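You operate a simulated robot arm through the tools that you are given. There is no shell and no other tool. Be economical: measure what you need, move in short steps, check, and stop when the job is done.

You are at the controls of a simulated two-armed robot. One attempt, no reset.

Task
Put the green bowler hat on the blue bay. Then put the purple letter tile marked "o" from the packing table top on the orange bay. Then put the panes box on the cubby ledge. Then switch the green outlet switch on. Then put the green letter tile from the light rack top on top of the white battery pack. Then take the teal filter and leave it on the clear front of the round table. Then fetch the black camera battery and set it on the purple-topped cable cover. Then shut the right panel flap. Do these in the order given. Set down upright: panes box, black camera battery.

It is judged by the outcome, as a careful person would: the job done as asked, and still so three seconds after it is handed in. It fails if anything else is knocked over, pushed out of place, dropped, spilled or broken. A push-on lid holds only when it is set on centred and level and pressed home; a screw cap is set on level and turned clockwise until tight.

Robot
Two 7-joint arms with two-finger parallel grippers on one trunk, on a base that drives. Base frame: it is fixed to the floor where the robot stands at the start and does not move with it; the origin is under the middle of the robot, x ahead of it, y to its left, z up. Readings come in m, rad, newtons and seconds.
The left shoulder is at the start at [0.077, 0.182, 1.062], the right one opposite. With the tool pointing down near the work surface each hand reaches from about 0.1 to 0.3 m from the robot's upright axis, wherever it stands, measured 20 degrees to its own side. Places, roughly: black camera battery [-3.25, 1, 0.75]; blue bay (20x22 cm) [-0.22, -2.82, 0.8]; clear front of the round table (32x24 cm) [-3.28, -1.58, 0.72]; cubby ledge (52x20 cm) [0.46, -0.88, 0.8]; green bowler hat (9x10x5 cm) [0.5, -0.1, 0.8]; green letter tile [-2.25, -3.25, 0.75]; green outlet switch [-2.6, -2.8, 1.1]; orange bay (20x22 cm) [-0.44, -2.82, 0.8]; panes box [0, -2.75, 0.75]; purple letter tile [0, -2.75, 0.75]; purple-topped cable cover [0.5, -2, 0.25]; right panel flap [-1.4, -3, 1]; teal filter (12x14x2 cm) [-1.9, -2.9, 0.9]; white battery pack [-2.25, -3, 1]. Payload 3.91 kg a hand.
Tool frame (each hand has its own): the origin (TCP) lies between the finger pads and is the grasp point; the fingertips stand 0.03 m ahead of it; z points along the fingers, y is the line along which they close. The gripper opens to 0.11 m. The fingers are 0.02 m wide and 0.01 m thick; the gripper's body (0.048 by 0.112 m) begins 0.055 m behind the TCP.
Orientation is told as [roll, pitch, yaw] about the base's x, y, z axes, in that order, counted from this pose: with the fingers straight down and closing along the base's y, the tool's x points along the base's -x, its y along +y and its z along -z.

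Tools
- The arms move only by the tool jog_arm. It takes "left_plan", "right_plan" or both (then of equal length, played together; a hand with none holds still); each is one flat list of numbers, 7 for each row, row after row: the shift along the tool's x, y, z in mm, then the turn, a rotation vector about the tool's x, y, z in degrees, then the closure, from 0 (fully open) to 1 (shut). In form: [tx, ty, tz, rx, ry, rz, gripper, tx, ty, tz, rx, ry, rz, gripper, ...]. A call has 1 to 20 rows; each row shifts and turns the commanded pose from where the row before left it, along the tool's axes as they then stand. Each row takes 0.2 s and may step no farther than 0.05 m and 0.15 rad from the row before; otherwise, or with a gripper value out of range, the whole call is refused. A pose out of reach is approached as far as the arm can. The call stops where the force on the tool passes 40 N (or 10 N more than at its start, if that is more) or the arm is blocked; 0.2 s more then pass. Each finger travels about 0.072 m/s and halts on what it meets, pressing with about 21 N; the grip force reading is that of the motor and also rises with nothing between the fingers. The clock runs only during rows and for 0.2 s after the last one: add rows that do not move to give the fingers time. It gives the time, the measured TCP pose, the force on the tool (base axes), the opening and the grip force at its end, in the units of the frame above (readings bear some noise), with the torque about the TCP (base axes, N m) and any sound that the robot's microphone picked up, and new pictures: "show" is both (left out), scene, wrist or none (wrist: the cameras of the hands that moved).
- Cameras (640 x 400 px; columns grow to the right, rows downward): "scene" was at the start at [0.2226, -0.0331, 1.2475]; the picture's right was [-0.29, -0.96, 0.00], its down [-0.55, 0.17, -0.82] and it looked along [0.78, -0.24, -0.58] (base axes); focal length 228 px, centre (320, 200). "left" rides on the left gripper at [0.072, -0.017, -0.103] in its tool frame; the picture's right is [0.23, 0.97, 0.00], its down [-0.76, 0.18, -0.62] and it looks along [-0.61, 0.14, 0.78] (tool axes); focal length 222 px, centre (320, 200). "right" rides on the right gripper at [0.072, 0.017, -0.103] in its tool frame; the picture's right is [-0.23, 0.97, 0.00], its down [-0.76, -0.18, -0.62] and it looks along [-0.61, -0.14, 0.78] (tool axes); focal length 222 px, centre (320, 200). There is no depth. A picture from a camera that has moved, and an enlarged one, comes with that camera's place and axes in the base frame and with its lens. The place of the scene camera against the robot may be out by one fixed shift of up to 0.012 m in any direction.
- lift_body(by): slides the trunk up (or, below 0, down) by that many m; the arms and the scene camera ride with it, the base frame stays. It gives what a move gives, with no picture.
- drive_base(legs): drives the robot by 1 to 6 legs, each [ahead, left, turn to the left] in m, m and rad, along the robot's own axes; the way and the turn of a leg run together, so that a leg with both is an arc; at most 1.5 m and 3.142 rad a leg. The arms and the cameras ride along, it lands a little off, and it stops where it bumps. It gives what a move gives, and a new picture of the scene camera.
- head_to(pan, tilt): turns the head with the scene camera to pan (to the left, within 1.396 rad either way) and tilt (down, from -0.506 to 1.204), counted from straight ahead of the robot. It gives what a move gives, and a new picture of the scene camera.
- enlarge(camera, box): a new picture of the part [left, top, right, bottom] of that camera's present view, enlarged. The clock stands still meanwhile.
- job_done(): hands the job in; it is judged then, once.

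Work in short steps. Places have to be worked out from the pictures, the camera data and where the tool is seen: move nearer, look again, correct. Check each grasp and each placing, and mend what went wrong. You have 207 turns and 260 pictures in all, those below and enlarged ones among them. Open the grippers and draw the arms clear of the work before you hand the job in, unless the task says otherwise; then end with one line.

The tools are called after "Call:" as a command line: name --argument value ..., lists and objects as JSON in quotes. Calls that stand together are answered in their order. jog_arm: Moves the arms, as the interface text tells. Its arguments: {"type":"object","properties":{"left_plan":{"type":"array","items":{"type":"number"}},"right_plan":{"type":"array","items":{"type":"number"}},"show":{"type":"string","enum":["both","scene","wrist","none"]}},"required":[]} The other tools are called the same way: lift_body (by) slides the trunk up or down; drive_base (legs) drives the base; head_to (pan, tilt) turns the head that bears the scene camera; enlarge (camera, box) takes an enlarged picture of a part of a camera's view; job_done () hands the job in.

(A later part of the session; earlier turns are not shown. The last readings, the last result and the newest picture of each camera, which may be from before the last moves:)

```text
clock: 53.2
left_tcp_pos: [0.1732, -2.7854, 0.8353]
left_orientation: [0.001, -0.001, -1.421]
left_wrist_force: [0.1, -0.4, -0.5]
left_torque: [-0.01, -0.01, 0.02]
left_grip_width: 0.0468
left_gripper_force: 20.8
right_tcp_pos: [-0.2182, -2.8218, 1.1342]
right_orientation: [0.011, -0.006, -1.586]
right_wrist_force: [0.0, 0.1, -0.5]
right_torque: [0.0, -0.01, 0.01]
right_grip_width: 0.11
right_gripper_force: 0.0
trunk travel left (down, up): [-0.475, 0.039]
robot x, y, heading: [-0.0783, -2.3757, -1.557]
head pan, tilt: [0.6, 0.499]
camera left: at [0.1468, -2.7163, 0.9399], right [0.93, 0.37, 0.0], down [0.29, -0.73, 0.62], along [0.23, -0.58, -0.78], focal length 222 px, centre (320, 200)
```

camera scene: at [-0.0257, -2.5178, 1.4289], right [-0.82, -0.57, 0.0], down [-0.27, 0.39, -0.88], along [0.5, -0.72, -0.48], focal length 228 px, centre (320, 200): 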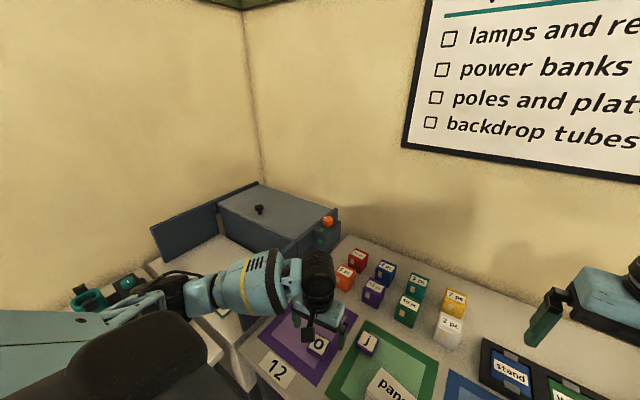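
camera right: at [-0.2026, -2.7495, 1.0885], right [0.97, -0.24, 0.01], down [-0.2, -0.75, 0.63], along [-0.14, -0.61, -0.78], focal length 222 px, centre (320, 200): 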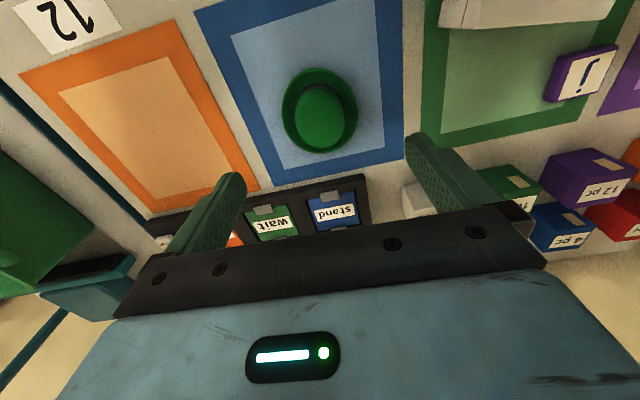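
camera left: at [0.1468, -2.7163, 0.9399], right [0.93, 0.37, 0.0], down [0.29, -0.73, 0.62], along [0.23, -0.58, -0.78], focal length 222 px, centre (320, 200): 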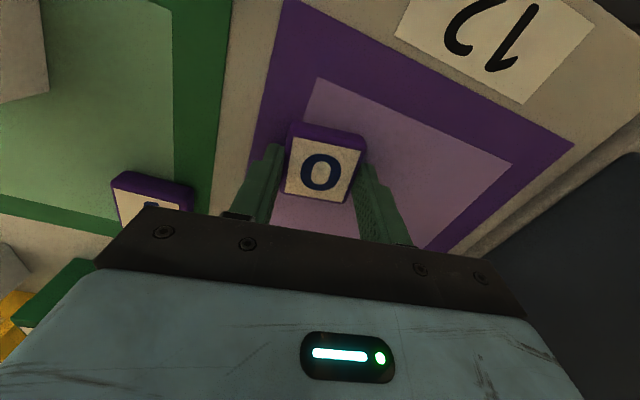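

Tile gripped. I lift it, bring both hands in, and then drive right toward the orange bay.

Call:
jog_arm --left_plan '[0, 0, -45, 0, 0, 0, 1, 0, 0, -45, 0, 0, 0, 1, 0, 0, -45, 0, 0, 0, 1, 15, -40, 0, 0, 0, 0, 1, 15, -40, 0, 0, 0, 0, 1, 15, -40, 0, 0, 0, 0, 1]' --right_plan '[0, 0, 0, 0, 0, 0, 0, 0, 0, 0, 0, 0, 0, 0, 20, -5, 0, 0, 0, 0, 0, 20, -5, 0, 0, 0, 0, 0, 20, -5, 0, 0, 0, 0, 0, 20, -5, 0, 0, 0, 0, 0]'

Call:
head_to --pan -0.4 --tilt 0.6

```text
clock: 54.6
left_tcp_pos: [0.0471, -2.7596, 0.9715]
left_orientation: [0.002, -0.003, -1.421]
left_wrist_force: [0.0, 0.4, 0.8]
left_torque: [-0.03, -0.03, 0.02]
left_grip_width: 0.0468
left_gripper_force: 21.0
right_tcp_pos: [-0.2394, -2.7417, 1.1349]
right_orientation: [0.013, -0.007, -1.587]
right_wrist_force: [0.3, 0.1, -0.3]
right_torque: [0.0, 0.0, -0.03]
right_grip_width: 0.1098
right_gripper_force: 0.0
trunk travel left (down, up): [-0.475, 0.039]
robot x, y, heading: [-0.0776, -2.3731, -1.562]
head pan, tilt: [0.6, 0.499]
camera scene: at [-0.0272, -2.5171, 1.429], right [-0.82, -0.57, 0.0], down [-0.27, 0.39, -0.88], along [0.5, -0.72, -0.48], focal length 228 px, centre (320, 200)
camera right: at [-0.2234, -2.6693, 1.2376], right [0.97, -0.24, 0.02], down [-0.2, -0.75, 0.63], along [-0.14, -0.61, -0.78], focal length 222 px, centre (320, 200)
camera left: at [0.0199, -2.6898, 1.0755], right [0.93, 0.37, 0.0], down [0.29, -0.73, 0.62], along [0.23, -0.58, -0.78], focal length 222 px, centre (320, 200)
```

scene: 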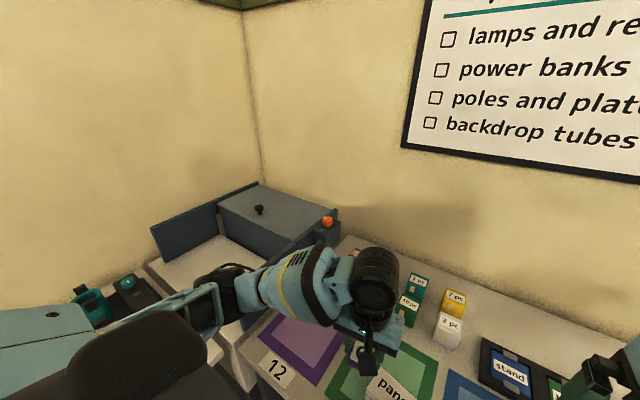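
right: 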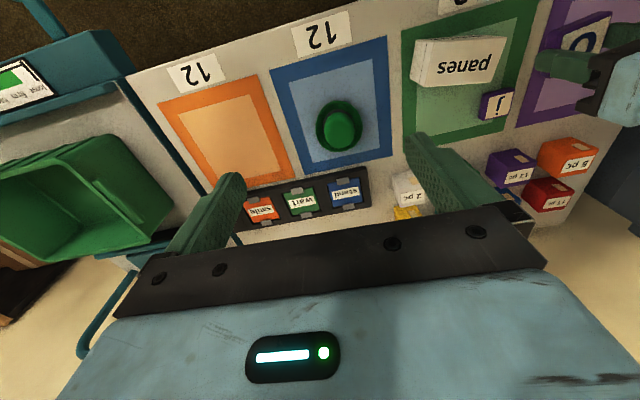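
left: 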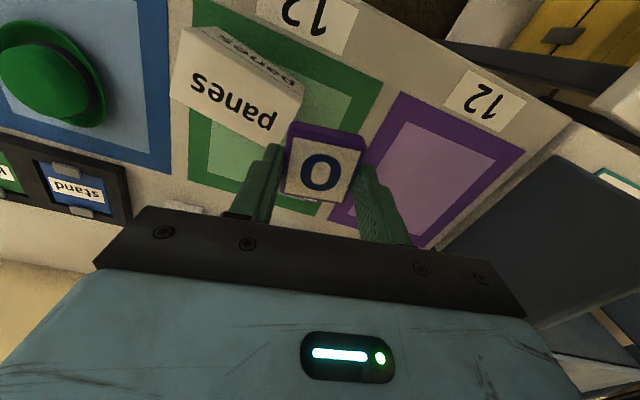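

```text
clock: 55.8
left_tcp_pos: [0.0478, -2.7599, 0.972]
left_orientation: [0.001, -0.002, -1.42]
left_wrist_force: [0.2, -0.6, 0.5]
left_torque: [0.02, -0.01, 0.03]
left_grip_width: 0.0466
left_gripper_force: 20.8
right_tcp_pos: [-0.2377, -2.7434, 1.1339]
right_orientation: [0.012, -0.006, -1.585]
right_wrist_force: [0.1, 0.9, -0.2]
right_torque: [0.02, 0.0, 0.03]
right_grip_width: 0.1101
right_gripper_force: 0.0
trunk travel left (down, up): [-0.475, 0.039]
robot x, y, heading: [-0.0813, -2.37, -1.561]
head pan, tilt: [-0.4, 0.6]
camera scene: at [-0.1114, -2.5251, 1.4198], right [-0.93, 0.38, 0.0], down [0.21, 0.52, -0.83], along [-0.31, -0.76, -0.56], focal length 228 px, centre (320, 200)
```

scene: 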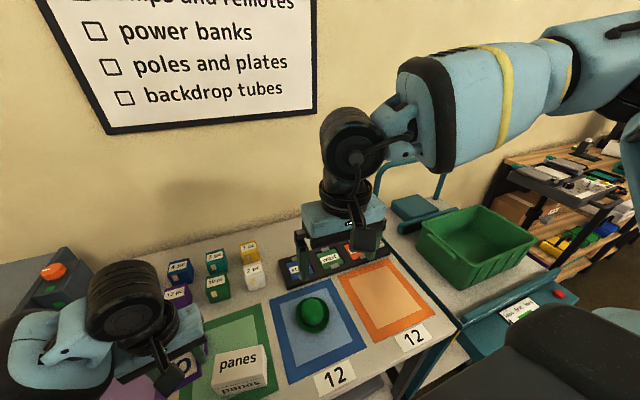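

The cart's front limits how far right I can stand, so I shift right 0.22 m and turn right 0.3 rad to face the orange bay.

Call:
drive_base --legs '[[0.0, -0.22, 0], [0, 0, -0.3]]'

```text
clock: 59.3
left_tcp_pos: [-0.2877, -2.7821, 0.97]
left_orientation: [0.002, -0.001, -1.715]
left_wrist_force: [0.1, 0.0, -0.4]
left_torque: [0.01, 0.01, 0.03]
left_grip_width: 0.0469
left_gripper_force: 21.0
right_tcp_pos: [-0.5569, -2.6835, 1.1336]
right_orientation: [0.012, -0.006, -1.878]
right_wrist_force: [0.4, 0.0, -0.3]
right_torque: [0.05, 0.04, 0.01]
right_grip_width: 0.1101
right_gripper_force: 0.1
trunk travel left (down, up): [-0.475, 0.039]
robot x, y, heading: [-0.2974, -2.3752, -1.853]
head pan, tilt: [-0.4, 0.6]
camera scene: at [-0.3706, -2.5118, 1.4198], right [-0.78, 0.63, 0.0], down [0.36, 0.44, -0.83], along [-0.52, -0.64, -0.56], focal length 228 px, centre (320, 200)
```

scene: 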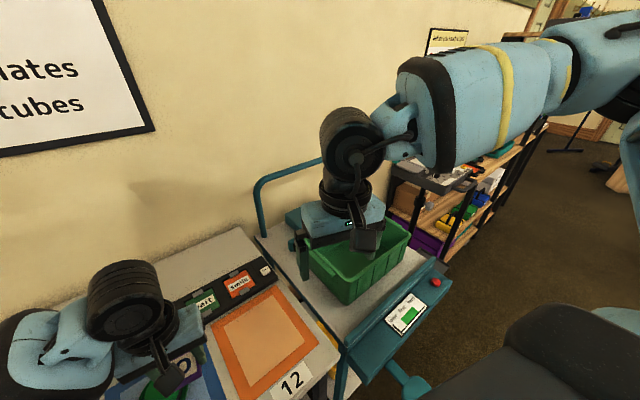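

I move the tile over the orange bay centre [-0.44,-2.815].

Call:
jog_arm --left_plan '[-15, -36, 0, 0, 0, 0, 1, -15, -36, 0, 0, 0, 0, 1, -14, -36, 0, 0, 0, 0, 1, -14, -37, 0, 0, 0, 0, 1, 0, 0, 45, 0, 0, 0, 1, 0, 0, 40, 0, 0, 0, 1]'

```text
clock: 60.7
left_tcp_pos: [-0.4415, -2.8184, 0.8849]
left_orientation: [0.001, -0.003, -1.715]
left_wrist_force: [-0.2, -0.4, -0.3]
left_torque: [0.04, 0.0, 0.0]
left_grip_width: 0.0469
left_gripper_force: 21.4
right_tcp_pos: [-0.5576, -2.6838, 1.1347]
right_orientation: [0.014, -0.007, -1.878]
right_wrist_force: [-0.2, -0.2, -0.4]
right_torque: [0.0, -0.01, -0.04]
right_grip_width: 0.1099
right_gripper_force: 0.1
trunk travel left (down, up): [-0.475, 0.039]
robot x, y, heading: [-0.3003, -2.3795, -1.851]
head pan, tilt: [-0.4, 0.6]
camera scene: at [-0.3711, -2.5117, 1.4197], right [-0.78, 0.63, 0.0], down [0.36, 0.44, -0.82], along [-0.52, -0.64, -0.57], focal length 228 px, centre (320, 200)
camera left: at [-0.4466, -2.7438, 0.9888], right [1.0, 0.09, 0.0], down [0.07, -0.78, 0.62], along [0.05, -0.62, -0.78], focal length 222 px, centre (320, 200)
```

scene: 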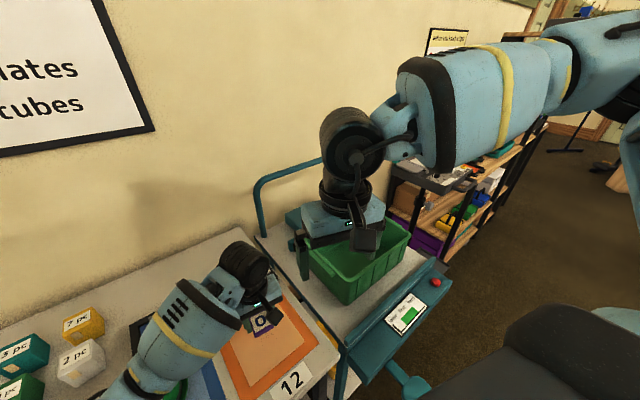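
left: 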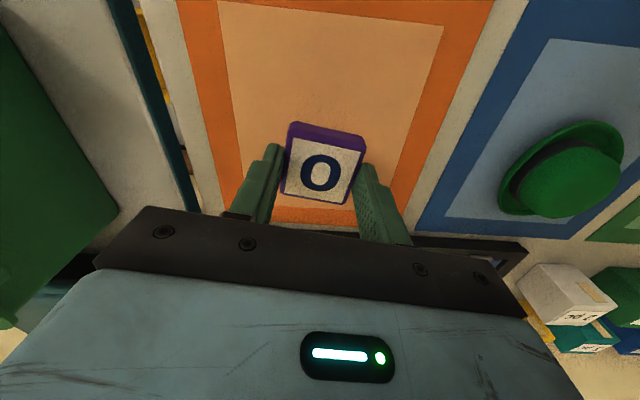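

Centred on the orange bay. I lower to the same height as the pick and release.

Call:
jog_arm --left_plan '[0, 0, 42, 0, 0, 0, 1, 0, 0, 5, 0, 0, 0, 1, 0, 0, 2, 0, 0, 0, 1, 0, 0, 0, 0, 0, 0, 1, 0, 0, 0, 0, 0, 0, 0.4, 0, 0, 0, 0, 0, 0, 0.2, 0, 0, 0, 0, 0, 0, 0.2, 0, 0, -45, 0, 0, 0, 0.2, 0, 0, -45, 0, 0, 0, 0, 0, 0, -45, 0, 0, 0, 0]'

```text
clock: 62.9
left_tcp_pos: [-0.4385, -2.8186, 0.9719]
left_orientation: [0.003, 0.0, -1.713]
left_wrist_force: [-0.1, 0.9, 0.1]
left_torque: [0.0, 0.0, 0.01]
left_grip_width: 0.1098
left_gripper_force: 0.1
right_tcp_pos: [-0.5565, -2.6841, 1.1336]
right_orientation: [0.012, -0.006, -1.877]
right_wrist_force: [0.3, 0.5, -1.1]
right_torque: [-0.05, -0.01, 0.0]
right_grip_width: 0.1101
right_gripper_force: 0.0
trunk travel left (down, up): [-0.475, 0.039]
robot x, y, heading: [-0.2951, -2.3764, -1.856]
head pan, tilt: [-0.4, 0.6]
camera scene: at [-0.3702, -2.5118, 1.4199], right [-0.78, 0.63, 0.0], down [0.36, 0.44, -0.83], along [-0.52, -0.64, -0.56], focal length 228 px, centre (320, 200)
camera left: at [-0.4441, -2.7439, 1.076], right [1.0, 0.09, 0.0], down [0.07, -0.78, 0.62], along [0.06, -0.62, -0.78], focal length 222 px, centre (320, 200)
```

scene: 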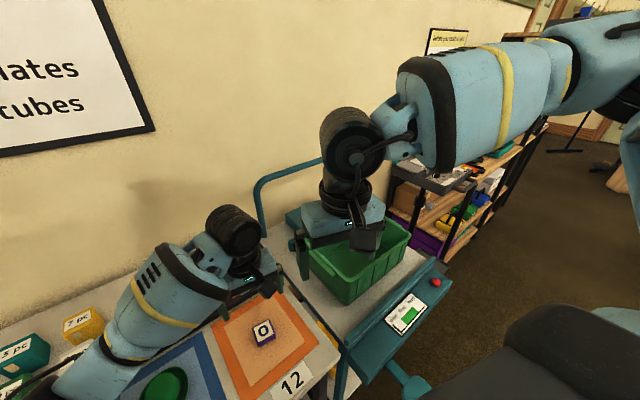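
left: 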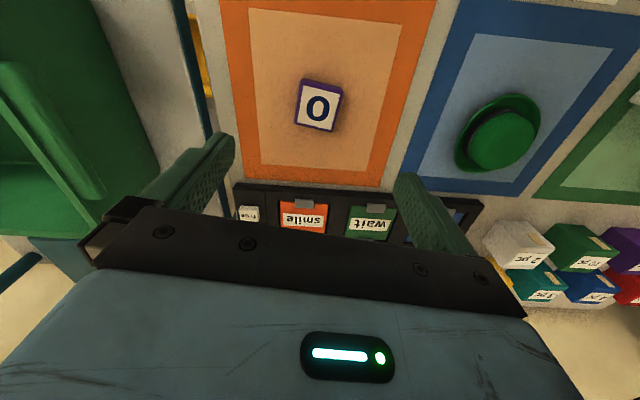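

Tile sits well on the orange bay. Next the panes box: I turn back and shift left.

Call:
drive_base --legs '[[0, 0, 0.29], [0.0, 0.22, 0]]'

Call:
enlarge --camera "left" --box '[0, 0, 640, 400]'

```text
clock: 66.5
left_tcp_pos: [-0.0836, -2.8373, 0.9715]
left_orientation: [0.0, -0.001, -1.421]
left_wrist_force: [0.4, 0.6, -0.2]
left_torque: [0.0, -0.03, 0.03]
left_grip_width: 0.1098
left_gripper_force: 0.0
right_tcp_pos: [-0.2347, -2.7419, 1.1337]
right_orientation: [0.014, -0.007, -1.585]
right_wrist_force: [0.8, 0.0, -0.7]
right_torque: [-0.04, 0.02, -0.01]
right_grip_width: 0.11
right_gripper_force: 0.0
trunk travel left (down, up): [-0.475, 0.039]
robot x, y, heading: [-0.079, -2.3727, -1.56]
head pan, tilt: [-0.4, 0.6]
camera scene: at [-0.1087, -2.5246, 1.4198], right [-0.93, 0.38, 0.0], down [0.21, 0.52, -0.83], along [-0.31, -0.76, -0.56], focal length 228 px, centre (320, 200)
```

scene: 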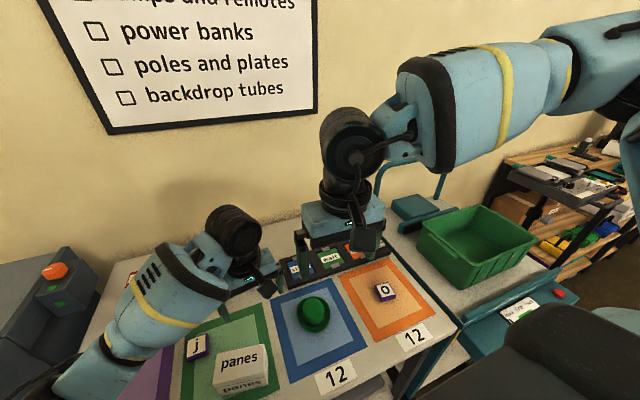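

```text
1.00 times, centred on (320, 200) of left (not enlarged: the box is as wide or as high as the picture)
camera zoom: at [-0.1099, -2.7684, 1.0756], right [0.93, 0.37, 0.0], down [0.29, -0.73, 0.62], along [0.23, -0.58, -0.78], focal length 222 px, centre (320, 200)
```

zoom: 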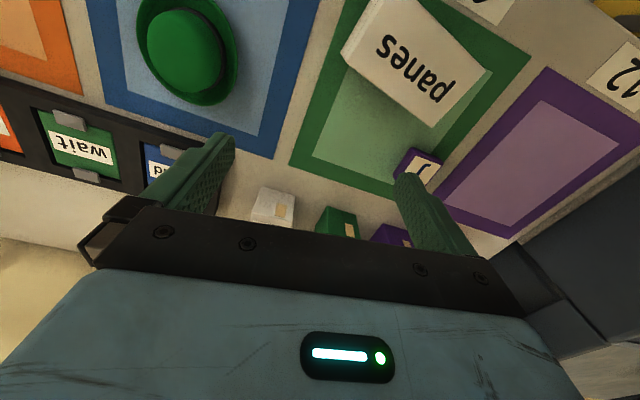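

The panes box is about 11.4×6.5×5 cm, centre ≈[-0.015,-2.76], its long axis turned about -12.7°. I centre the left hand over it and turn it so the fingers close across the 6.5 cm width.

Call:
jog_arm --left_plan '[22, 26, 0, 0, 0, 0, 0, 22, 26, 0, 0, 0, 0, 0, 22, 27, 0, 0, 0, 0, 0, 0, 0, 0, 0, 0, -8.5, 0, 0, 0, 0, 0, 0, -8.5, 0, 0, 0, 0, 0, 0, -8.5, 0, 0, 0, 0, 0, 0, -8.5, 0, 0, 0, 0, 0, 0, -8.5, 0, 0, 0, 0, 0, 0, -8.5, 0, 0, 0, 0, 0, 0, -8.5, 0, 0, 0, 0, 0, 0, -8.5, 0]'

```text
clock: 68.9
left_tcp_pos: [-0.0154, -2.761, 0.9708]
left_orientation: [0.001, -0.001, -0.23]
left_wrist_force: [-0.1, 0.9, -0.2]
left_torque: [0.0, 0.01, -0.01]
left_grip_width: 0.1099
left_gripper_force: 0.1
right_tcp_pos: [-0.2358, -2.7431, 1.1342]
right_orientation: [0.013, -0.008, -1.583]
right_wrist_force: [0.7, 0.6, 0.1]
right_torque: [0.0, 0.01, 0.01]
right_grip_width: 0.11
right_gripper_force: 0.0
trunk travel left (down, up): [-0.475, 0.039]
robot x, y, heading: [-0.0719, -2.3721, -1.557]
head pan, tilt: [-0.4, 0.6]
camera scene: at [-0.1087, -2.5246, 1.4198], right [-0.93, 0.38, 0.0], down [0.21, 0.52, -0.83], along [-0.31, -0.76, -0.56], focal length 228 px, centre (320, 200)
camera left: at [-0.0891, -2.76, 1.0752], right [0.0, 1.0, 0.0], down [0.78, 0.0, 0.62], along [0.62, 0.0, -0.78], focal length 222 px, centre (320, 200)
```

scene: 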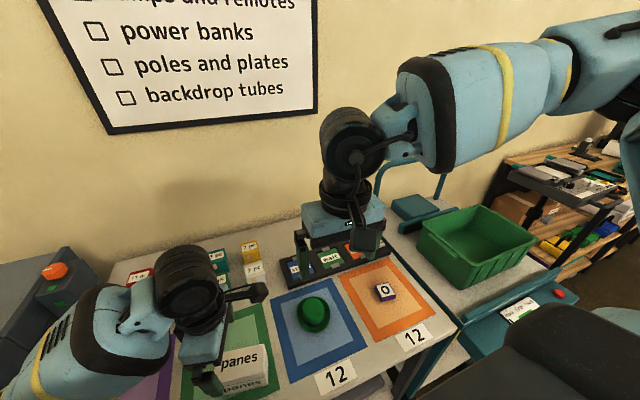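
left: 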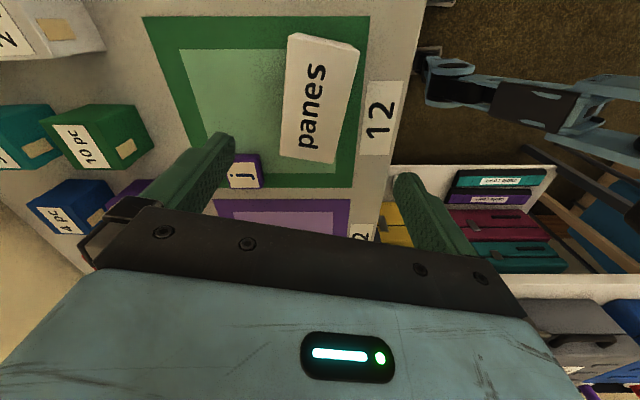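

Refined: box centre ≈[-0.022,-2.764], about 6 cm wide, angle ≈-10°. I correct and descend, then close.

Call:
jog_arm --left_plan '[6, -4, 20, 0, 0, -3, 0, 0, 0, 45, 0, 0, 0, 0, 0, 0, 40, 0, 0, 0, 0, 0, 0, 27, 0, 0, 0, 0, 0, 0, 0, 0, 0, 0, 0.6, 0, 0, 0, 0, 0, 0, 1, 0, 0, 0, 0, 0, 0, 1, 0, 0, 0, 0, 0, 0, 1]'

```text
clock: 70.7
left_tcp_pos: [-0.0224, -2.7606, 0.8408]
left_orientation: [0.001, -0.002, -0.182]
left_wrist_force: [-0.1, -0.9, -0.5]
left_torque: [-0.01, 0.02, 0.01]
left_grip_width: 0.056
left_gripper_force: 21.2
right_tcp_pos: [-0.2347, -2.7433, 1.1347]
right_orientation: [0.013, -0.007, -1.585]
right_wrist_force: [0.0, 0.9, -0.1]
right_torque: [0.02, -0.03, 0.03]
right_grip_width: 0.1102
right_gripper_force: 0.1
trunk travel left (down, up): [-0.475, 0.039]
robot x, y, heading: [-0.0753, -2.3726, -1.564]
head pan, tilt: [-0.4, 0.6]
camera scene: at [-0.1087, -2.5247, 1.4198], right [-0.93, 0.38, 0.0], down [0.21, 0.52, -0.83], along [-0.31, -0.76, -0.56], focal length 228 px, centre (320, 200)
camera left: at [-0.0952, -2.7651, 0.9442], right [-0.05, 1.0, 0.0], down [0.78, 0.04, 0.62], along [0.62, 0.03, -0.78], focal length 222 px, centre (320, 200)
```

scene: 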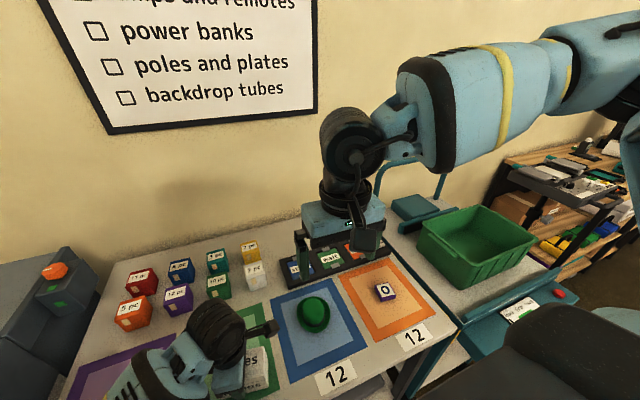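
left: 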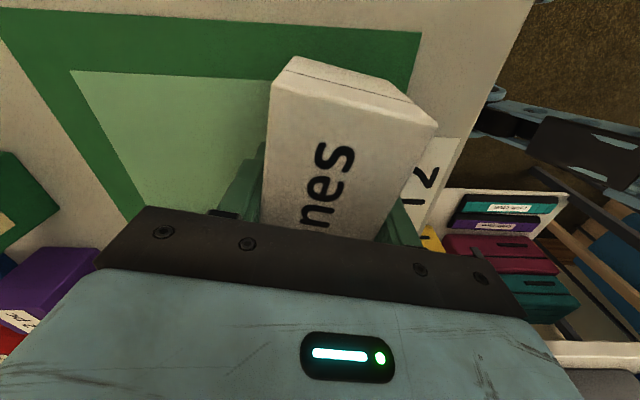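

Gripped at 56 mm. I lift it and back away from the table.

Call:
jog_arm --left_plan '[0, 0, -45, 0, 0, 0, 1, 0, 0, -45, 0, 0, 0, 1, 0, 0, -45, 0, 0, 0, 1, 0, 0, -30, 0, 0, 0, 1, -20, 20, 0, 0, 0, 0, 1, 0, 20, 0, 0, 0, 0, 1]' --show "wrist"

Call:
drive_base --legs '[[-0.5, 0, 0], [-0.4, -0.12, 0], [0, 0, 1.56], [0, 0.5, 0]]'

Call:
head_to --pan 0.0 --tilt 0.6

```text
clock: 72.1
left_tcp_pos: [0.0046, -2.728, 1.0055]
left_orientation: [-0.001, -0.003, -0.18]
left_wrist_force: [-0.4, -0.1, -3.1]
left_torque: [-0.02, -0.01, 0.02]
left_grip_width: 0.0561
left_gripper_force: 20.6
right_tcp_pos: [-0.2354, -2.7421, 1.1348]
right_orientation: [0.014, -0.008, -1.586]
right_wrist_force: [0.3, 0.0, -1.1]
right_torque: [-0.02, 0.01, 0.03]
right_grip_width: 0.1101
right_gripper_force: 0.0
trunk travel left (down, up): [-0.475, 0.039]
robot x, y, heading: [-0.0758, -2.3732, -1.559]
head pan, tilt: [-0.4, 0.6]
camera left: at [-0.068, -2.7304, 1.1095], right [-0.05, 1.0, 0.0], down [0.78, 0.04, 0.62], along [0.62, 0.03, -0.78], focal length 222 px, centre (320, 200)
```

left: 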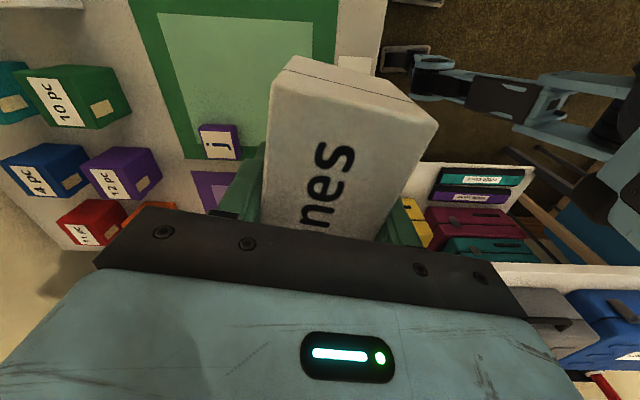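

```text
clock: 85.3
left_tcp_pos: [0.181, -0.9246, 1.0055]
left_orientation: [0.001, -0.001, 1.324]
left_wrist_force: [-0.4, -0.3, -2.3]
left_torque: [0.06, 0.02, 0.02]
left_grip_width: 0.056
left_gripper_force: 21.2
right_tcp_pos: [0.1811, -1.1662, 1.1345]
right_orientation: [0.013, -0.006, -0.078]
right_wrist_force: [-0.5, 0.2, -0.1]
right_torque: [0.0, -0.01, 0.0]
right_grip_width: 0.11
right_gripper_force: 0.1
trunk travel left (down, up): [-0.475, 0.039]
robot x, y, heading: [-0.1746, -0.981, -0.051]
head pan, tilt: [-0.4, 0.6]
camera scene: at [-0.0373, -1.0333, 1.4198], right [-0.44, -0.9, 0.0], down [-0.51, 0.25, -0.83], along [0.74, -0.36, -0.56], focal length 228 px, centre (320, 200)
```

scene: 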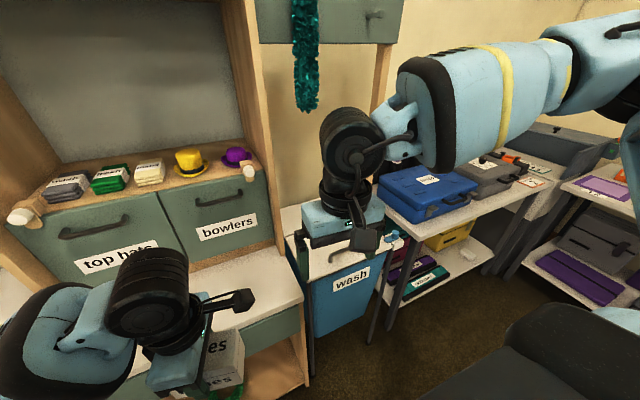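

```text
clock: 86.2
left_tcp_pos: [0.1801, -0.9249, 1.0046]
left_orientation: [-0.001, -0.001, 1.325]
left_wrist_force: [1.4, 0.3, -2.7]
left_torque: [0.01, -0.01, 0.01]
left_grip_width: 0.0559
left_gripper_force: 20.9
right_tcp_pos: [0.1816, -1.1668, 1.1347]
right_orientation: [0.013, -0.007, -0.08]
right_wrist_force: [-0.5, 0.2, -0.3]
right_torque: [-0.02, 0.01, 0.0]
right_grip_width: 0.1101
right_gripper_force: 0.1
trunk travel left (down, up): [-0.475, 0.039]
robot x, y, heading: [-0.175, -0.9839, -0.051]
head pan, tilt: [0.0, 0.6]
camera scene: at [-0.0285, -0.9996, 1.4198], right [-0.05, -1.0, 0.0], down [-0.56, 0.03, -0.83], along [0.82, -0.04, -0.56], focal length 228 px, centre (320, 200)
```

scene: 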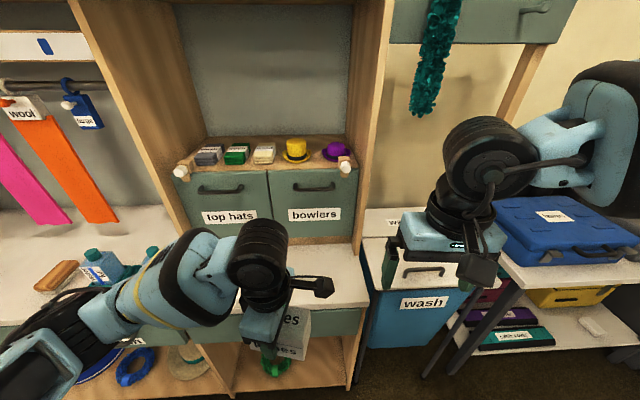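

The cubby ledge is the open counter strip (x 0.35–0.57, y -1.16 to -0.64) before the drawers. I straighten and drive closer.

Call:
drive_base --legs '[[0, 0, 0.05], [0.22, 0.06, 0]]'

```text
clock: 88.3
left_tcp_pos: [0.3938, -0.8487, 1.0049]
left_orientation: [0.0, -0.002, 1.377]
left_wrist_force: [-0.4, 0.1, -3.0]
left_torque: [-0.02, 0.0, 0.01]
left_grip_width: 0.0558
left_gripper_force: 21.2
right_tcp_pos: [0.4056, -1.0889, 1.1336]
right_orientation: [0.013, -0.007, -0.028]
right_wrist_force: [0.6, -0.5, 0.0]
right_torque: [0.01, 0.01, 0.05]
right_grip_width: 0.1101
right_gripper_force: 0.0
trunk travel left (down, up): [-0.475, 0.039]
robot x, y, heading: [0.0381, -0.9214, -0.003]
head pan, tilt: [0.0, 0.6]
camera scene: at [0.1881, -0.9325, 1.4198], right [0.0, -1.0, 0.0], down [-0.56, 0.0, -0.83], along [0.83, 0.0, -0.56], focal length 228 px, centre (320, 200)
```

scene: 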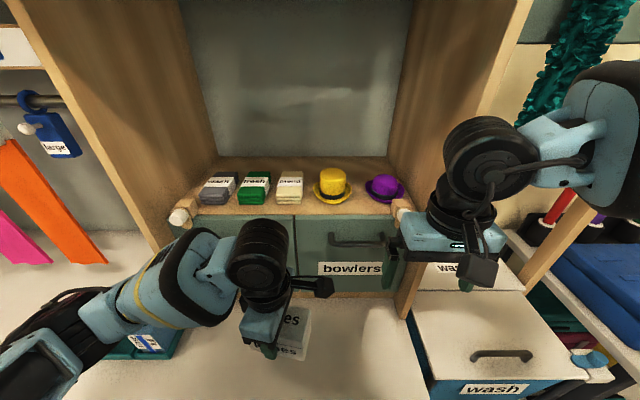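

To keep the left elbow away from the bottle tray, I shift the base right 0.13 m before lowering.

Call:
drive_base --legs '[[0, -0.13, 0]]'

Call:
jog_arm --left_plan '[0, -25, 0, 0, 0, -5.5, 1, 0, -25, 0, 0, 0, -5.5, 1, 0, 0, 40, 0, 0, 0, 1]'

```text
clock: 90.1
left_tcp_pos: [0.3931, -0.9776, 1.0053]
left_orientation: [-0.001, -0.001, 1.381]
left_wrist_force: [0.4, -0.6, -2.9]
left_torque: [-0.01, -0.01, 0.04]
left_grip_width: 0.056
left_gripper_force: 21.4
right_tcp_pos: [0.4063, -1.2183, 1.1347]
right_orientation: [0.014, -0.007, -0.026]
right_wrist_force: [0.1, 0.2, 0.1]
right_torque: [0.01, 0.03, 0.01]
right_grip_width: 0.1102
right_gripper_force: 0.1
trunk travel left (down, up): [-0.475, 0.039]
robot x, y, heading: [0.0367, -1.052, -0.0]
head pan, tilt: [0.0, 0.6]
camera scene: at [0.1881, -1.0629, 1.4198], right [0.0, -1.0, 0.0], down [-0.56, 0.0, -0.83], along [0.83, 0.0, -0.56], focal length 228 px, centre (320, 200)
```

scene: 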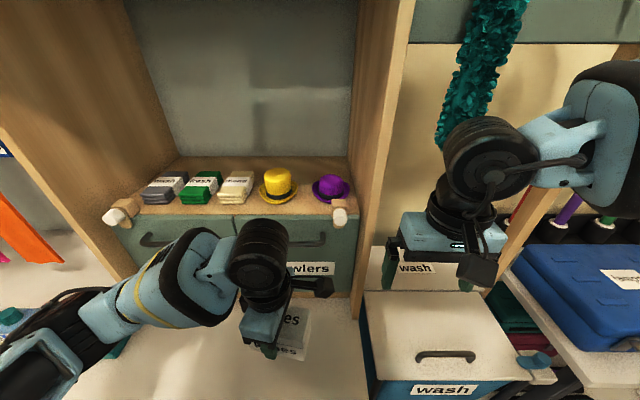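

```text
clock: 90.9
left_tcp_pos: [0.4433, -0.9841, 0.9669]
left_orientation: [-0.002, 0.0, 1.573]
left_wrist_force: [0.2, 0.4, -2.6]
left_torque: [0.0, -0.02, -0.01]
left_grip_width: 0.0558
left_gripper_force: 21.1
right_tcp_pos: [0.4051, -1.2178, 1.135]
right_orientation: [0.012, -0.006, -0.025]
right_wrist_force: [0.2, -0.1, 0.1]
right_torque: [-0.02, 0.03, -0.02]
right_grip_width: 0.1101
right_gripper_force: 0.1
trunk travel left (down, up): [-0.475, 0.039]
robot x, y, heading: [0.0371, -1.0559, 0.001]
head pan, tilt: [0.0, 0.6]
camera scene: at [0.1882, -1.0624, 1.4197], right [0.0, -1.0, 0.0], down [-0.57, 0.0, -0.83], along [0.83, 0.0, -0.57], focal length 228 px, centre (320, 200)
camera left: at [0.4604, -1.0569, 1.0707], right [-0.97, -0.23, 0.0], down [-0.18, 0.76, 0.62], along [-0.14, 0.61, -0.78], focal length 222 px, centre (320, 200)
```

scene: 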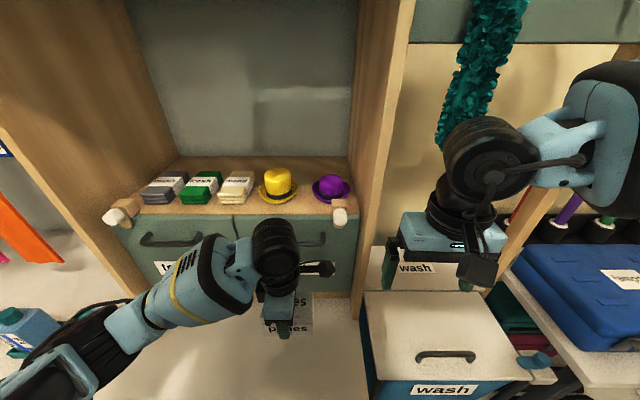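
left: 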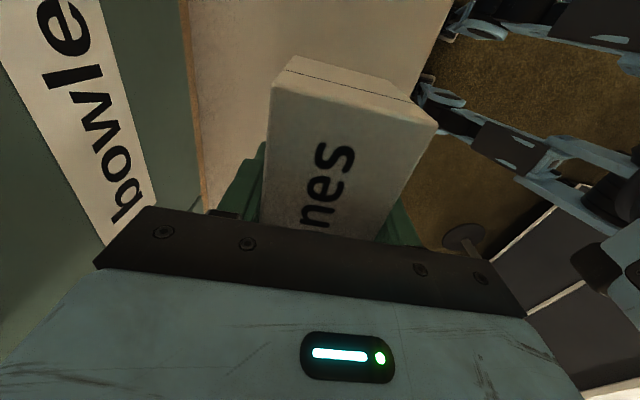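

Oriented squarely. I lower further and check the elbow and bottles.

Call:
jog_arm --left_plan '[0, 0, 40, 0, 0, 0, 1, 0, 0, 40, 0, 0, 0, 1, 0, 0, 25, 0, 0, 0, 1]'

```text
clock: 91.7
left_tcp_pos: [0.4416, -0.9852, 0.8605]
left_orientation: [-0.001, -0.003, 1.572]
left_wrist_force: [0.3, -0.5, -2.0]
left_torque: [0.02, 0.0, -0.01]
left_grip_width: 0.056
left_gripper_force: 21.2
right_tcp_pos: [0.4064, -1.2173, 1.1334]
right_orientation: [0.012, -0.007, -0.025]
right_wrist_force: [-0.9, 0.1, -0.2]
right_torque: [-0.01, 0.02, -0.02]
right_grip_width: 0.1102
right_gripper_force: 0.0
trunk travel left (down, up): [-0.475, 0.039]
robot x, y, heading: [0.0357, -1.0546, -0.002]
head pan, tilt: [0.0, 0.6]
camera scene: at [0.1881, -1.0629, 1.4198], right [0.0, -1.0, 0.0], down [-0.56, 0.0, -0.83], along [0.83, 0.0, -0.57], focal length 228 px, centre (320, 200)
camera left: at [0.4593, -1.0582, 0.9639], right [-0.97, -0.23, 0.0], down [-0.18, 0.76, 0.62], along [-0.14, 0.61, -0.78], focal length 222 px, centre (320, 200)
```

scene: 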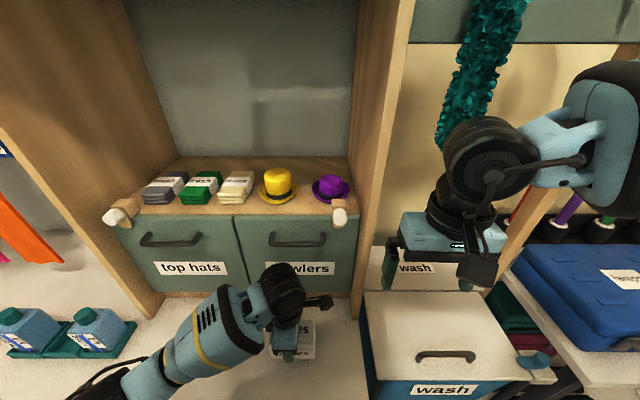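
left: 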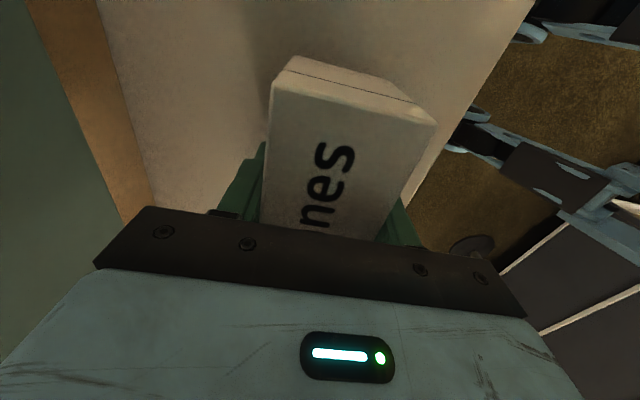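

Clear of the bottles. I lower the last ~19 mm in small steps, feeling for contact.

Call:
jog_arm --left_plan '[0, 0, 15, 0, 0, 0, 1, 0, 0, 2, 0, 0, 0, 1, 0, 0, 2, 0, 0, 0, 1, 0, 0, 0, 0, 0, 0, 1]' --show "none"

```text
clock: 92.7
left_tcp_pos: [0.4419, -0.9841, 0.841]
left_orientation: [0.001, 0.0, 1.574]
left_wrist_force: [-0.6, -0.3, -1.8]
left_torque: [0.03, 0.0, -0.03]
left_grip_width: 0.0557
left_gripper_force: 21.2
right_tcp_pos: [0.4064, -1.2185, 1.1342]
right_orientation: [0.014, -0.007, -0.024]
right_wrist_force: [0.7, 1.1, 0.3]
right_torque: [-0.01, -0.02, 0.01]
right_grip_width: 0.1099
right_gripper_force: 0.0
trunk travel left (down, up): [-0.475, 0.039]
robot x, y, heading: [0.0402, -1.0581, 0.003]
head pan, tilt: [0.0, 0.6]
```

Call:
jog_arm --left_plan '[0, 0, 2, 0, 0, 0, 1, 0, 0, 2, 0, 0, 0, 1, 0, 0, 0, 0, 0, 0, 1]' --show "none"

```text
clock: 93.5
left_tcp_pos: [0.4418, -0.9842, 0.8373]
left_orientation: [-0.003, 0.0, 1.572]
left_wrist_force: [-3.3, 1.4, 15.9]
left_torque: [0.42, 0.66, -0.06]
left_grip_width: 0.0559
left_gripper_force: 21.0
right_tcp_pos: [0.4053, -1.2188, 1.1353]
right_orientation: [0.013, -0.01, -0.024]
right_wrist_force: [1.4, -1.4, 0.5]
right_torque: [-0.01, -0.01, -0.03]
right_grip_width: 0.1101
right_gripper_force: 0.1
trunk travel left (down, up): [-0.475, 0.039]
robot x, y, heading: [0.0379, -1.0577, 0.002]
head pan, tilt: [0.0, 0.6]
```

Contact felt. I release and rise straight up.

Call:
jog_arm --left_plan '[0, 0, -1, 0, 0, 0, 1, 0, 0, 0, 0, 0, 0, 0.5, 0, 0, 0, 0, 0, 0, 0, 0, 0, 0, 0, 0, 0, 0, 0, 0, 0, 0, 0, 0, 0, 0, 0, -45, 0, 0, 0, 0, 0, 0, -45, 0, 0, 0, 0, 0, 0, -45, 0, 0, 0, 0, 0, 0, -45, 0, 0, 0, 0]'

```text
clock: 95.5
left_tcp_pos: [0.442, -0.9833, 1.0178]
left_orientation: [0.001, -0.001, 1.571]
left_wrist_force: [0.4, 0.0, -0.1]
left_torque: [-0.03, 0.03, -0.02]
left_grip_width: 0.1099
left_gripper_force: 0.0
right_tcp_pos: [0.4068, -1.2183, 1.1331]
right_orientation: [0.013, -0.009, -0.024]
right_wrist_force: [-0.1, 1.4, -0.3]
right_torque: [0.0, 0.01, 0.01]
right_grip_width: 0.11
right_gripper_force: 0.0
trunk travel left (down, up): [-0.475, 0.039]
robot x, y, heading: [0.0405, -1.0564, 0.002]
head pan, tilt: [0.0, 0.6]
camera scene: at [0.188, -1.063, 1.4198], right [0.0, -1.0, 0.0], down [-0.56, 0.0, -0.83], along [0.83, 0.0, -0.56], focal length 228 px, centre (320, 200)
camera left: at [0.4603, -1.0559, 1.1225], right [-0.97, -0.23, 0.0], down [-0.18, 0.76, 0.62], along [-0.14, 0.61, -0.78], focal length 222 px, centre (320, 200)
```

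scene: 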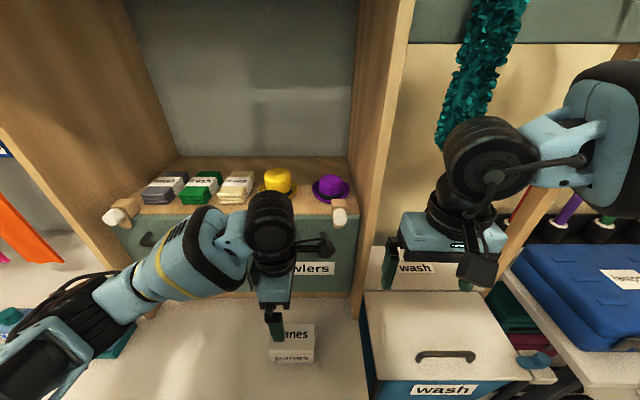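
left: 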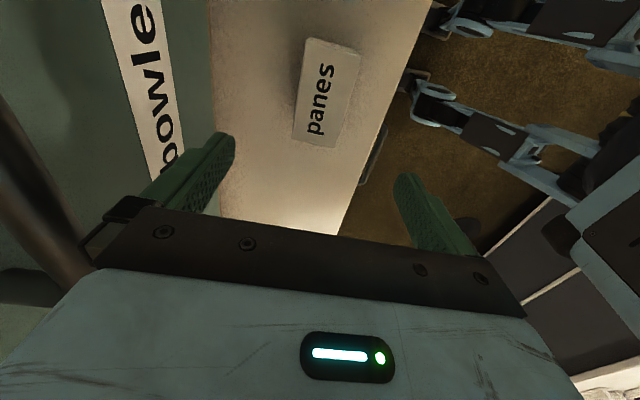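

The box stands upright on the ledge. I back out, restore the left hand's yaw, turn to face the far wall and drive there to survey.

Call:
drive_base --legs '[[-0.35, 0, 0], [0, 0, -1.57], [0.75, 0, 0]]'

Call:
jog_arm --left_plan '[0, 0, 0, 0, 0, 8.5, 0, 0, 0, 0, 0, 0, 8.5, 0, 0, 0, 0, 0, 0, 8.5, 0, 0, 0, 0, 0, 0, 8.5, 0, 0, 0, 0, 0, 0, 8.5, 0, 0, 0, 0, 0, 0, 8.5, 0, 0, 0, 0, 0, 0, 8.5, 0, 0, 0, 0, 0, 0, 8.5, 0, 0, 0, 0, 0, 0, 8.5, 0, 0, 0, 0, 0, 0, 8.5, 0]' --show "none"

Call:
head_to --pan -0.7 --tilt 0.4

```text
clock: 105.2
left_tcp_pos: [-0.2118, -2.2158, 1.0184]
left_orientation: [0.0, -0.001, 0.016]
left_wrist_force: [0.7, 0.2, -0.1]
left_torque: [-0.03, 0.03, -0.03]
left_grip_width: 0.1101
left_gripper_force: 0.0
right_tcp_pos: [-0.4476, -2.1823, 1.1341]
right_orientation: [0.014, -0.006, -1.58]
right_wrist_force: [-0.2, 1.0, 0.6]
right_torque: [-0.02, 0.0, -0.02]
right_grip_width: 0.1104
right_gripper_force: 0.0
trunk travel left (down, up): [-0.475, 0.039]
robot x, y, heading: [-0.292, -1.8097, -1.554]
head pan, tilt: [0.0, 0.6]
camera scene: at [-0.2874, -1.9699, 1.4198], right [-1.0, -0.02, 0.0], down [-0.01, 0.56, -0.83], along [0.01, -0.83, -0.56], focal length 228 px, centre (320, 200)
```

scene: 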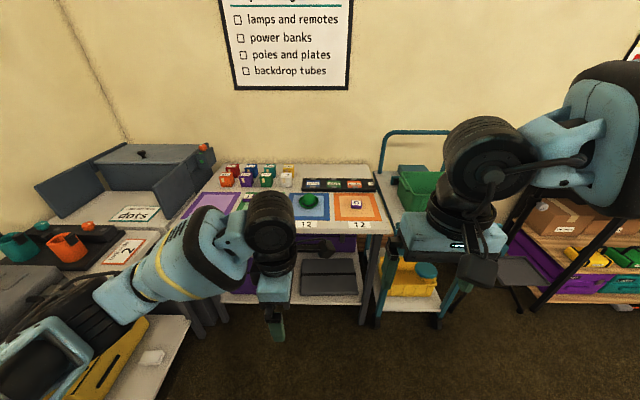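

```text
clock: 107.4
left_tcp_pos: [-0.2105, -2.2168, 1.0194]
left_orientation: [0.002, -0.001, -1.473]
left_wrist_force: [-0.3, 0.3, 0.3]
left_torque: [0.0, -0.01, 0.01]
left_grip_width: 0.1099
left_gripper_force: 0.1
right_tcp_pos: [-0.4464, -2.1813, 1.1339]
right_orientation: [0.013, -0.007, -1.579]
right_wrist_force: [0.3, -0.2, 0.1]
right_torque: [0.04, -0.01, 0.0]
right_grip_width: 0.1099
right_gripper_force: 0.0
trunk travel left (down, up): [-0.475, 0.039]
robot x, y, heading: [-0.2903, -1.8114, -1.556]
head pan, tilt: [0.0, 0.6]
```

```text
clock: 108.5
left_tcp_pos: [-0.2126, -2.2156, 1.0191]
left_orientation: [0.002, 0.0, -1.465]
left_wrist_force: [-0.3, -0.2, 0.0]
left_torque: [-0.01, -0.03, 0.0]
left_grip_width: 0.1102
left_gripper_force: 0.0
right_tcp_pos: [-0.4462, -2.1821, 1.1349]
right_orientation: [0.014, -0.009, -1.578]
right_wrist_force: [-1.2, 0.2, 0.3]
right_torque: [0.0, -0.03, 0.03]
right_grip_width: 0.1102
right_gripper_force: 0.1
trunk travel left (down, up): [-0.475, 0.039]
robot x, y, heading: [-0.2891, -1.8121, -1.559]
head pan, tilt: [-0.7, 0.4]
camera scene: at [-0.3472, -1.9534, 1.438], right [-0.78, 0.63, 0.0], down [0.25, 0.3, -0.92], along [-0.58, -0.71, -0.39], focal length 228 px, centre (320, 200)
```

scene: 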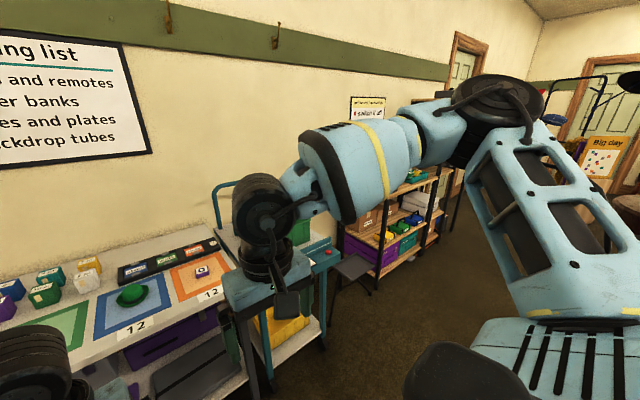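

The floor to the right is clear. I drive sideways toward the light rack.

Call:
drive_base --legs '[[0, -0.8, 0], [0, -0.8, 0]]'

Call:
head_to --pan -0.05 --tilt 0.4

```text
clock: 123.0
left_tcp_pos: [-1.8189, -2.2446, 1.0197]
left_orientation: [0.001, 0.001, -1.465]
left_wrist_force: [-0.2, 0.3, -0.1]
left_torque: [0.0, 0.03, -0.03]
left_grip_width: 0.11
left_gripper_force: 0.1
right_tcp_pos: [-2.0555, -2.2121, 1.135]
right_orientation: [0.012, -0.006, -1.574]
right_wrist_force: [0.4, -0.1, -0.1]
right_torque: [-0.03, 0.0, -0.04]
right_grip_width: 0.1099
right_gripper_force: 0.1
trunk travel left (down, up): [-0.475, 0.039]
robot x, y, heading: [-1.8991, -1.84, -1.548]
head pan, tilt: [-0.7, 0.4]
camera scene: at [-1.9568, -1.9828, 1.438], right [-0.78, 0.63, 0.0], down [0.24, 0.3, -0.92], along [-0.58, -0.72, -0.39], focal length 228 px, centre (320, 200)
```

scene: 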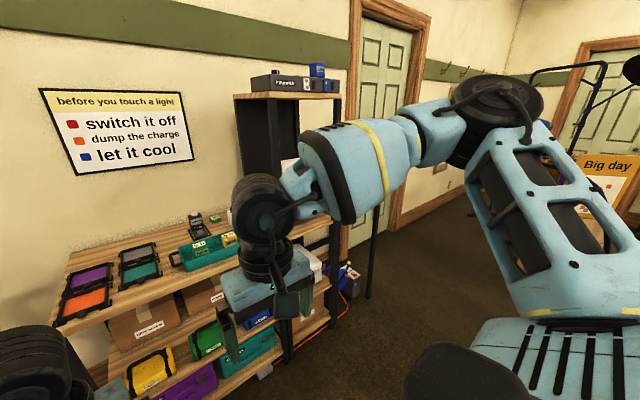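

```text
clock: 124.0
left_tcp_pos: [-1.8192, -2.2447, 1.0191]
left_orientation: [0.002, 0.001, -1.463]
left_wrist_force: [0.0, 0.2, 0.1]
left_torque: [0.01, 0.03, 0.0]
left_grip_width: 0.11
left_gripper_force: 0.0
right_tcp_pos: [-2.0551, -2.2123, 1.1342]
right_orientation: [0.013, -0.007, -1.575]
right_wrist_force: [-0.4, 1.1, -0.5]
right_torque: [0.01, -0.05, 0.0]
right_grip_width: 0.11
right_gripper_force: 0.0
trunk travel left (down, up): [-0.475, 0.039]
robot x, y, heading: [-1.9012, -1.8388, -1.55]
head pan, tilt: [-0.051, 0.4]
camera scene: at [-1.9015, -2.0032, 1.438], right [-1.0, 0.03, 0.0], down [0.01, 0.39, -0.92], along [-0.03, -0.92, -0.39], focal length 228 px, centre (320, 200)
```

scene: 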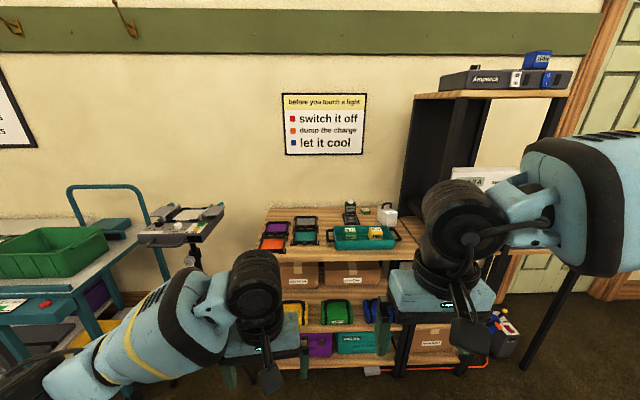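

I enlarge the rack and tower area to see the details.

Call:
enlarge --camera "scene" --box '[240, 180, 420, 290]'

Call:
enlarge --camera "scene" --box '[400, 40, 600, 200]'

```text
3.56 times, centred on (330, 235) of scene
camera zoom: at [-1.9015, -2.0032, 1.438], right [-1.0, 0.03, 0.0], down [0.01, 0.39, -0.92], along [-0.03, -0.92, -0.39], focal length 809 px, centre (284, 76)
```

zoom: 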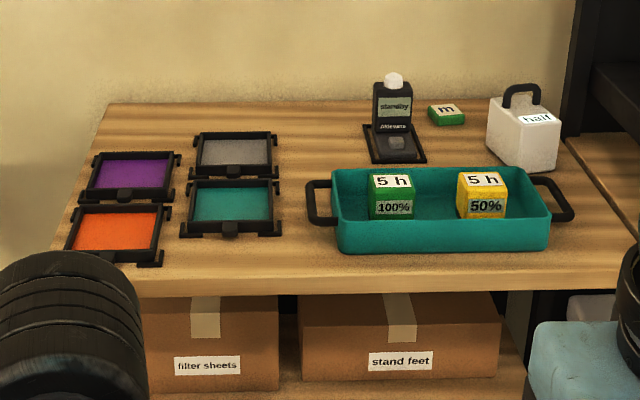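

```text
2.50 times, centred on (500, 120) of scene
camera zoom: at [-1.9015, -2.0032, 1.438], right [-1.0, 0.03, 0.0], down [0.01, 0.39, -0.92], along [-0.03, -0.92, -0.39], focal length 569 px, centre (-130, 400)
```

zoom: 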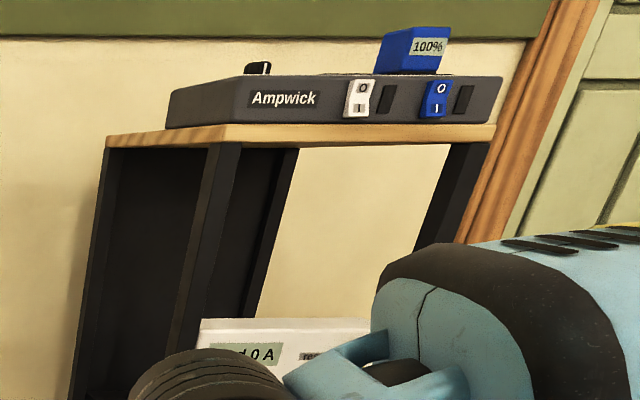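

The green "m" tile, the white "half" battery pack, and the filters are on the rack. The switch is probably on the white unit in the tower to the right; I drive there.

Call:
drive_base --legs '[[0, -0.65, 0]]'

```text
clock: 130.2
left_tcp_pos: [-2.4758, -2.2535, 1.0202]
left_orientation: [0.002, 0.0, -1.477]
left_wrist_force: [0.1, 0.5, 0.1]
left_torque: [0.03, 0.01, 0.02]
left_grip_width: 0.1103
left_gripper_force: 0.0
right_tcp_pos: [-2.7113, -2.2191, 1.1355]
right_orientation: [0.012, -0.005, -1.589]
right_wrist_force: [0.1, -1.1, 0.3]
right_torque: [-0.02, -0.01, -0.02]
right_grip_width: 0.11
right_gripper_force: 0.0
trunk travel left (down, up): [-0.475, 0.039]
robot x, y, heading: [-2.5503, -1.8507, -1.566]
head pan, tilt: [-0.051, 0.4]
camera scene: at [-2.5537, -2.0123, 1.438], right [-1.0, 0.04, 0.0], down [0.02, 0.39, -0.92], along [-0.04, -0.92, -0.39], focal length 228 px, centre (320, 200)
```

scene: 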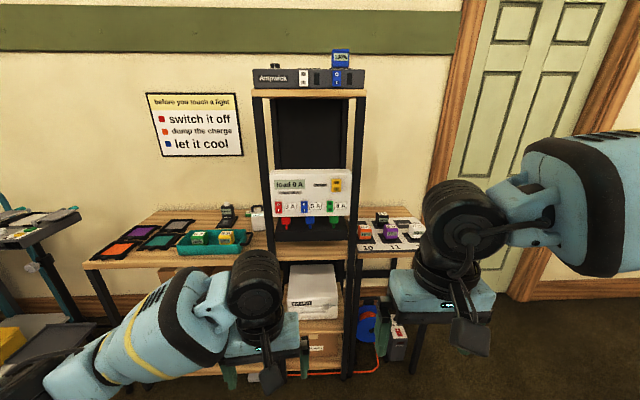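

Call:
enlarge --camera "scene" --box '[250, 150, 370, 240]'

```text
4.44 times, centred on (310, 195) of scene
camera zoom: at [-2.5537, -2.0123, 1.438], right [-1.0, 0.04, 0.0], down [0.02, 0.39, -0.92], along [-0.04, -0.92, -0.39], focal length 1011 px, centre (364, 222)
```

zoom: 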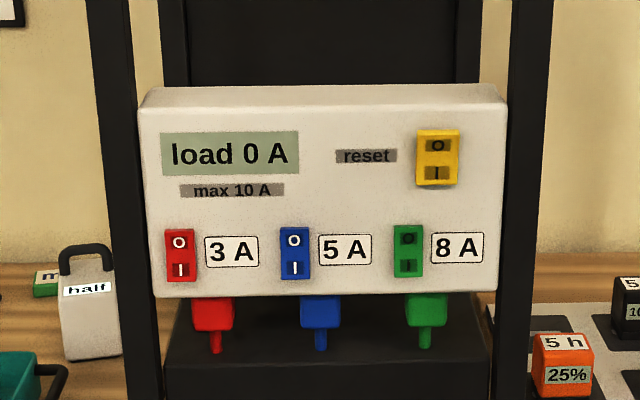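

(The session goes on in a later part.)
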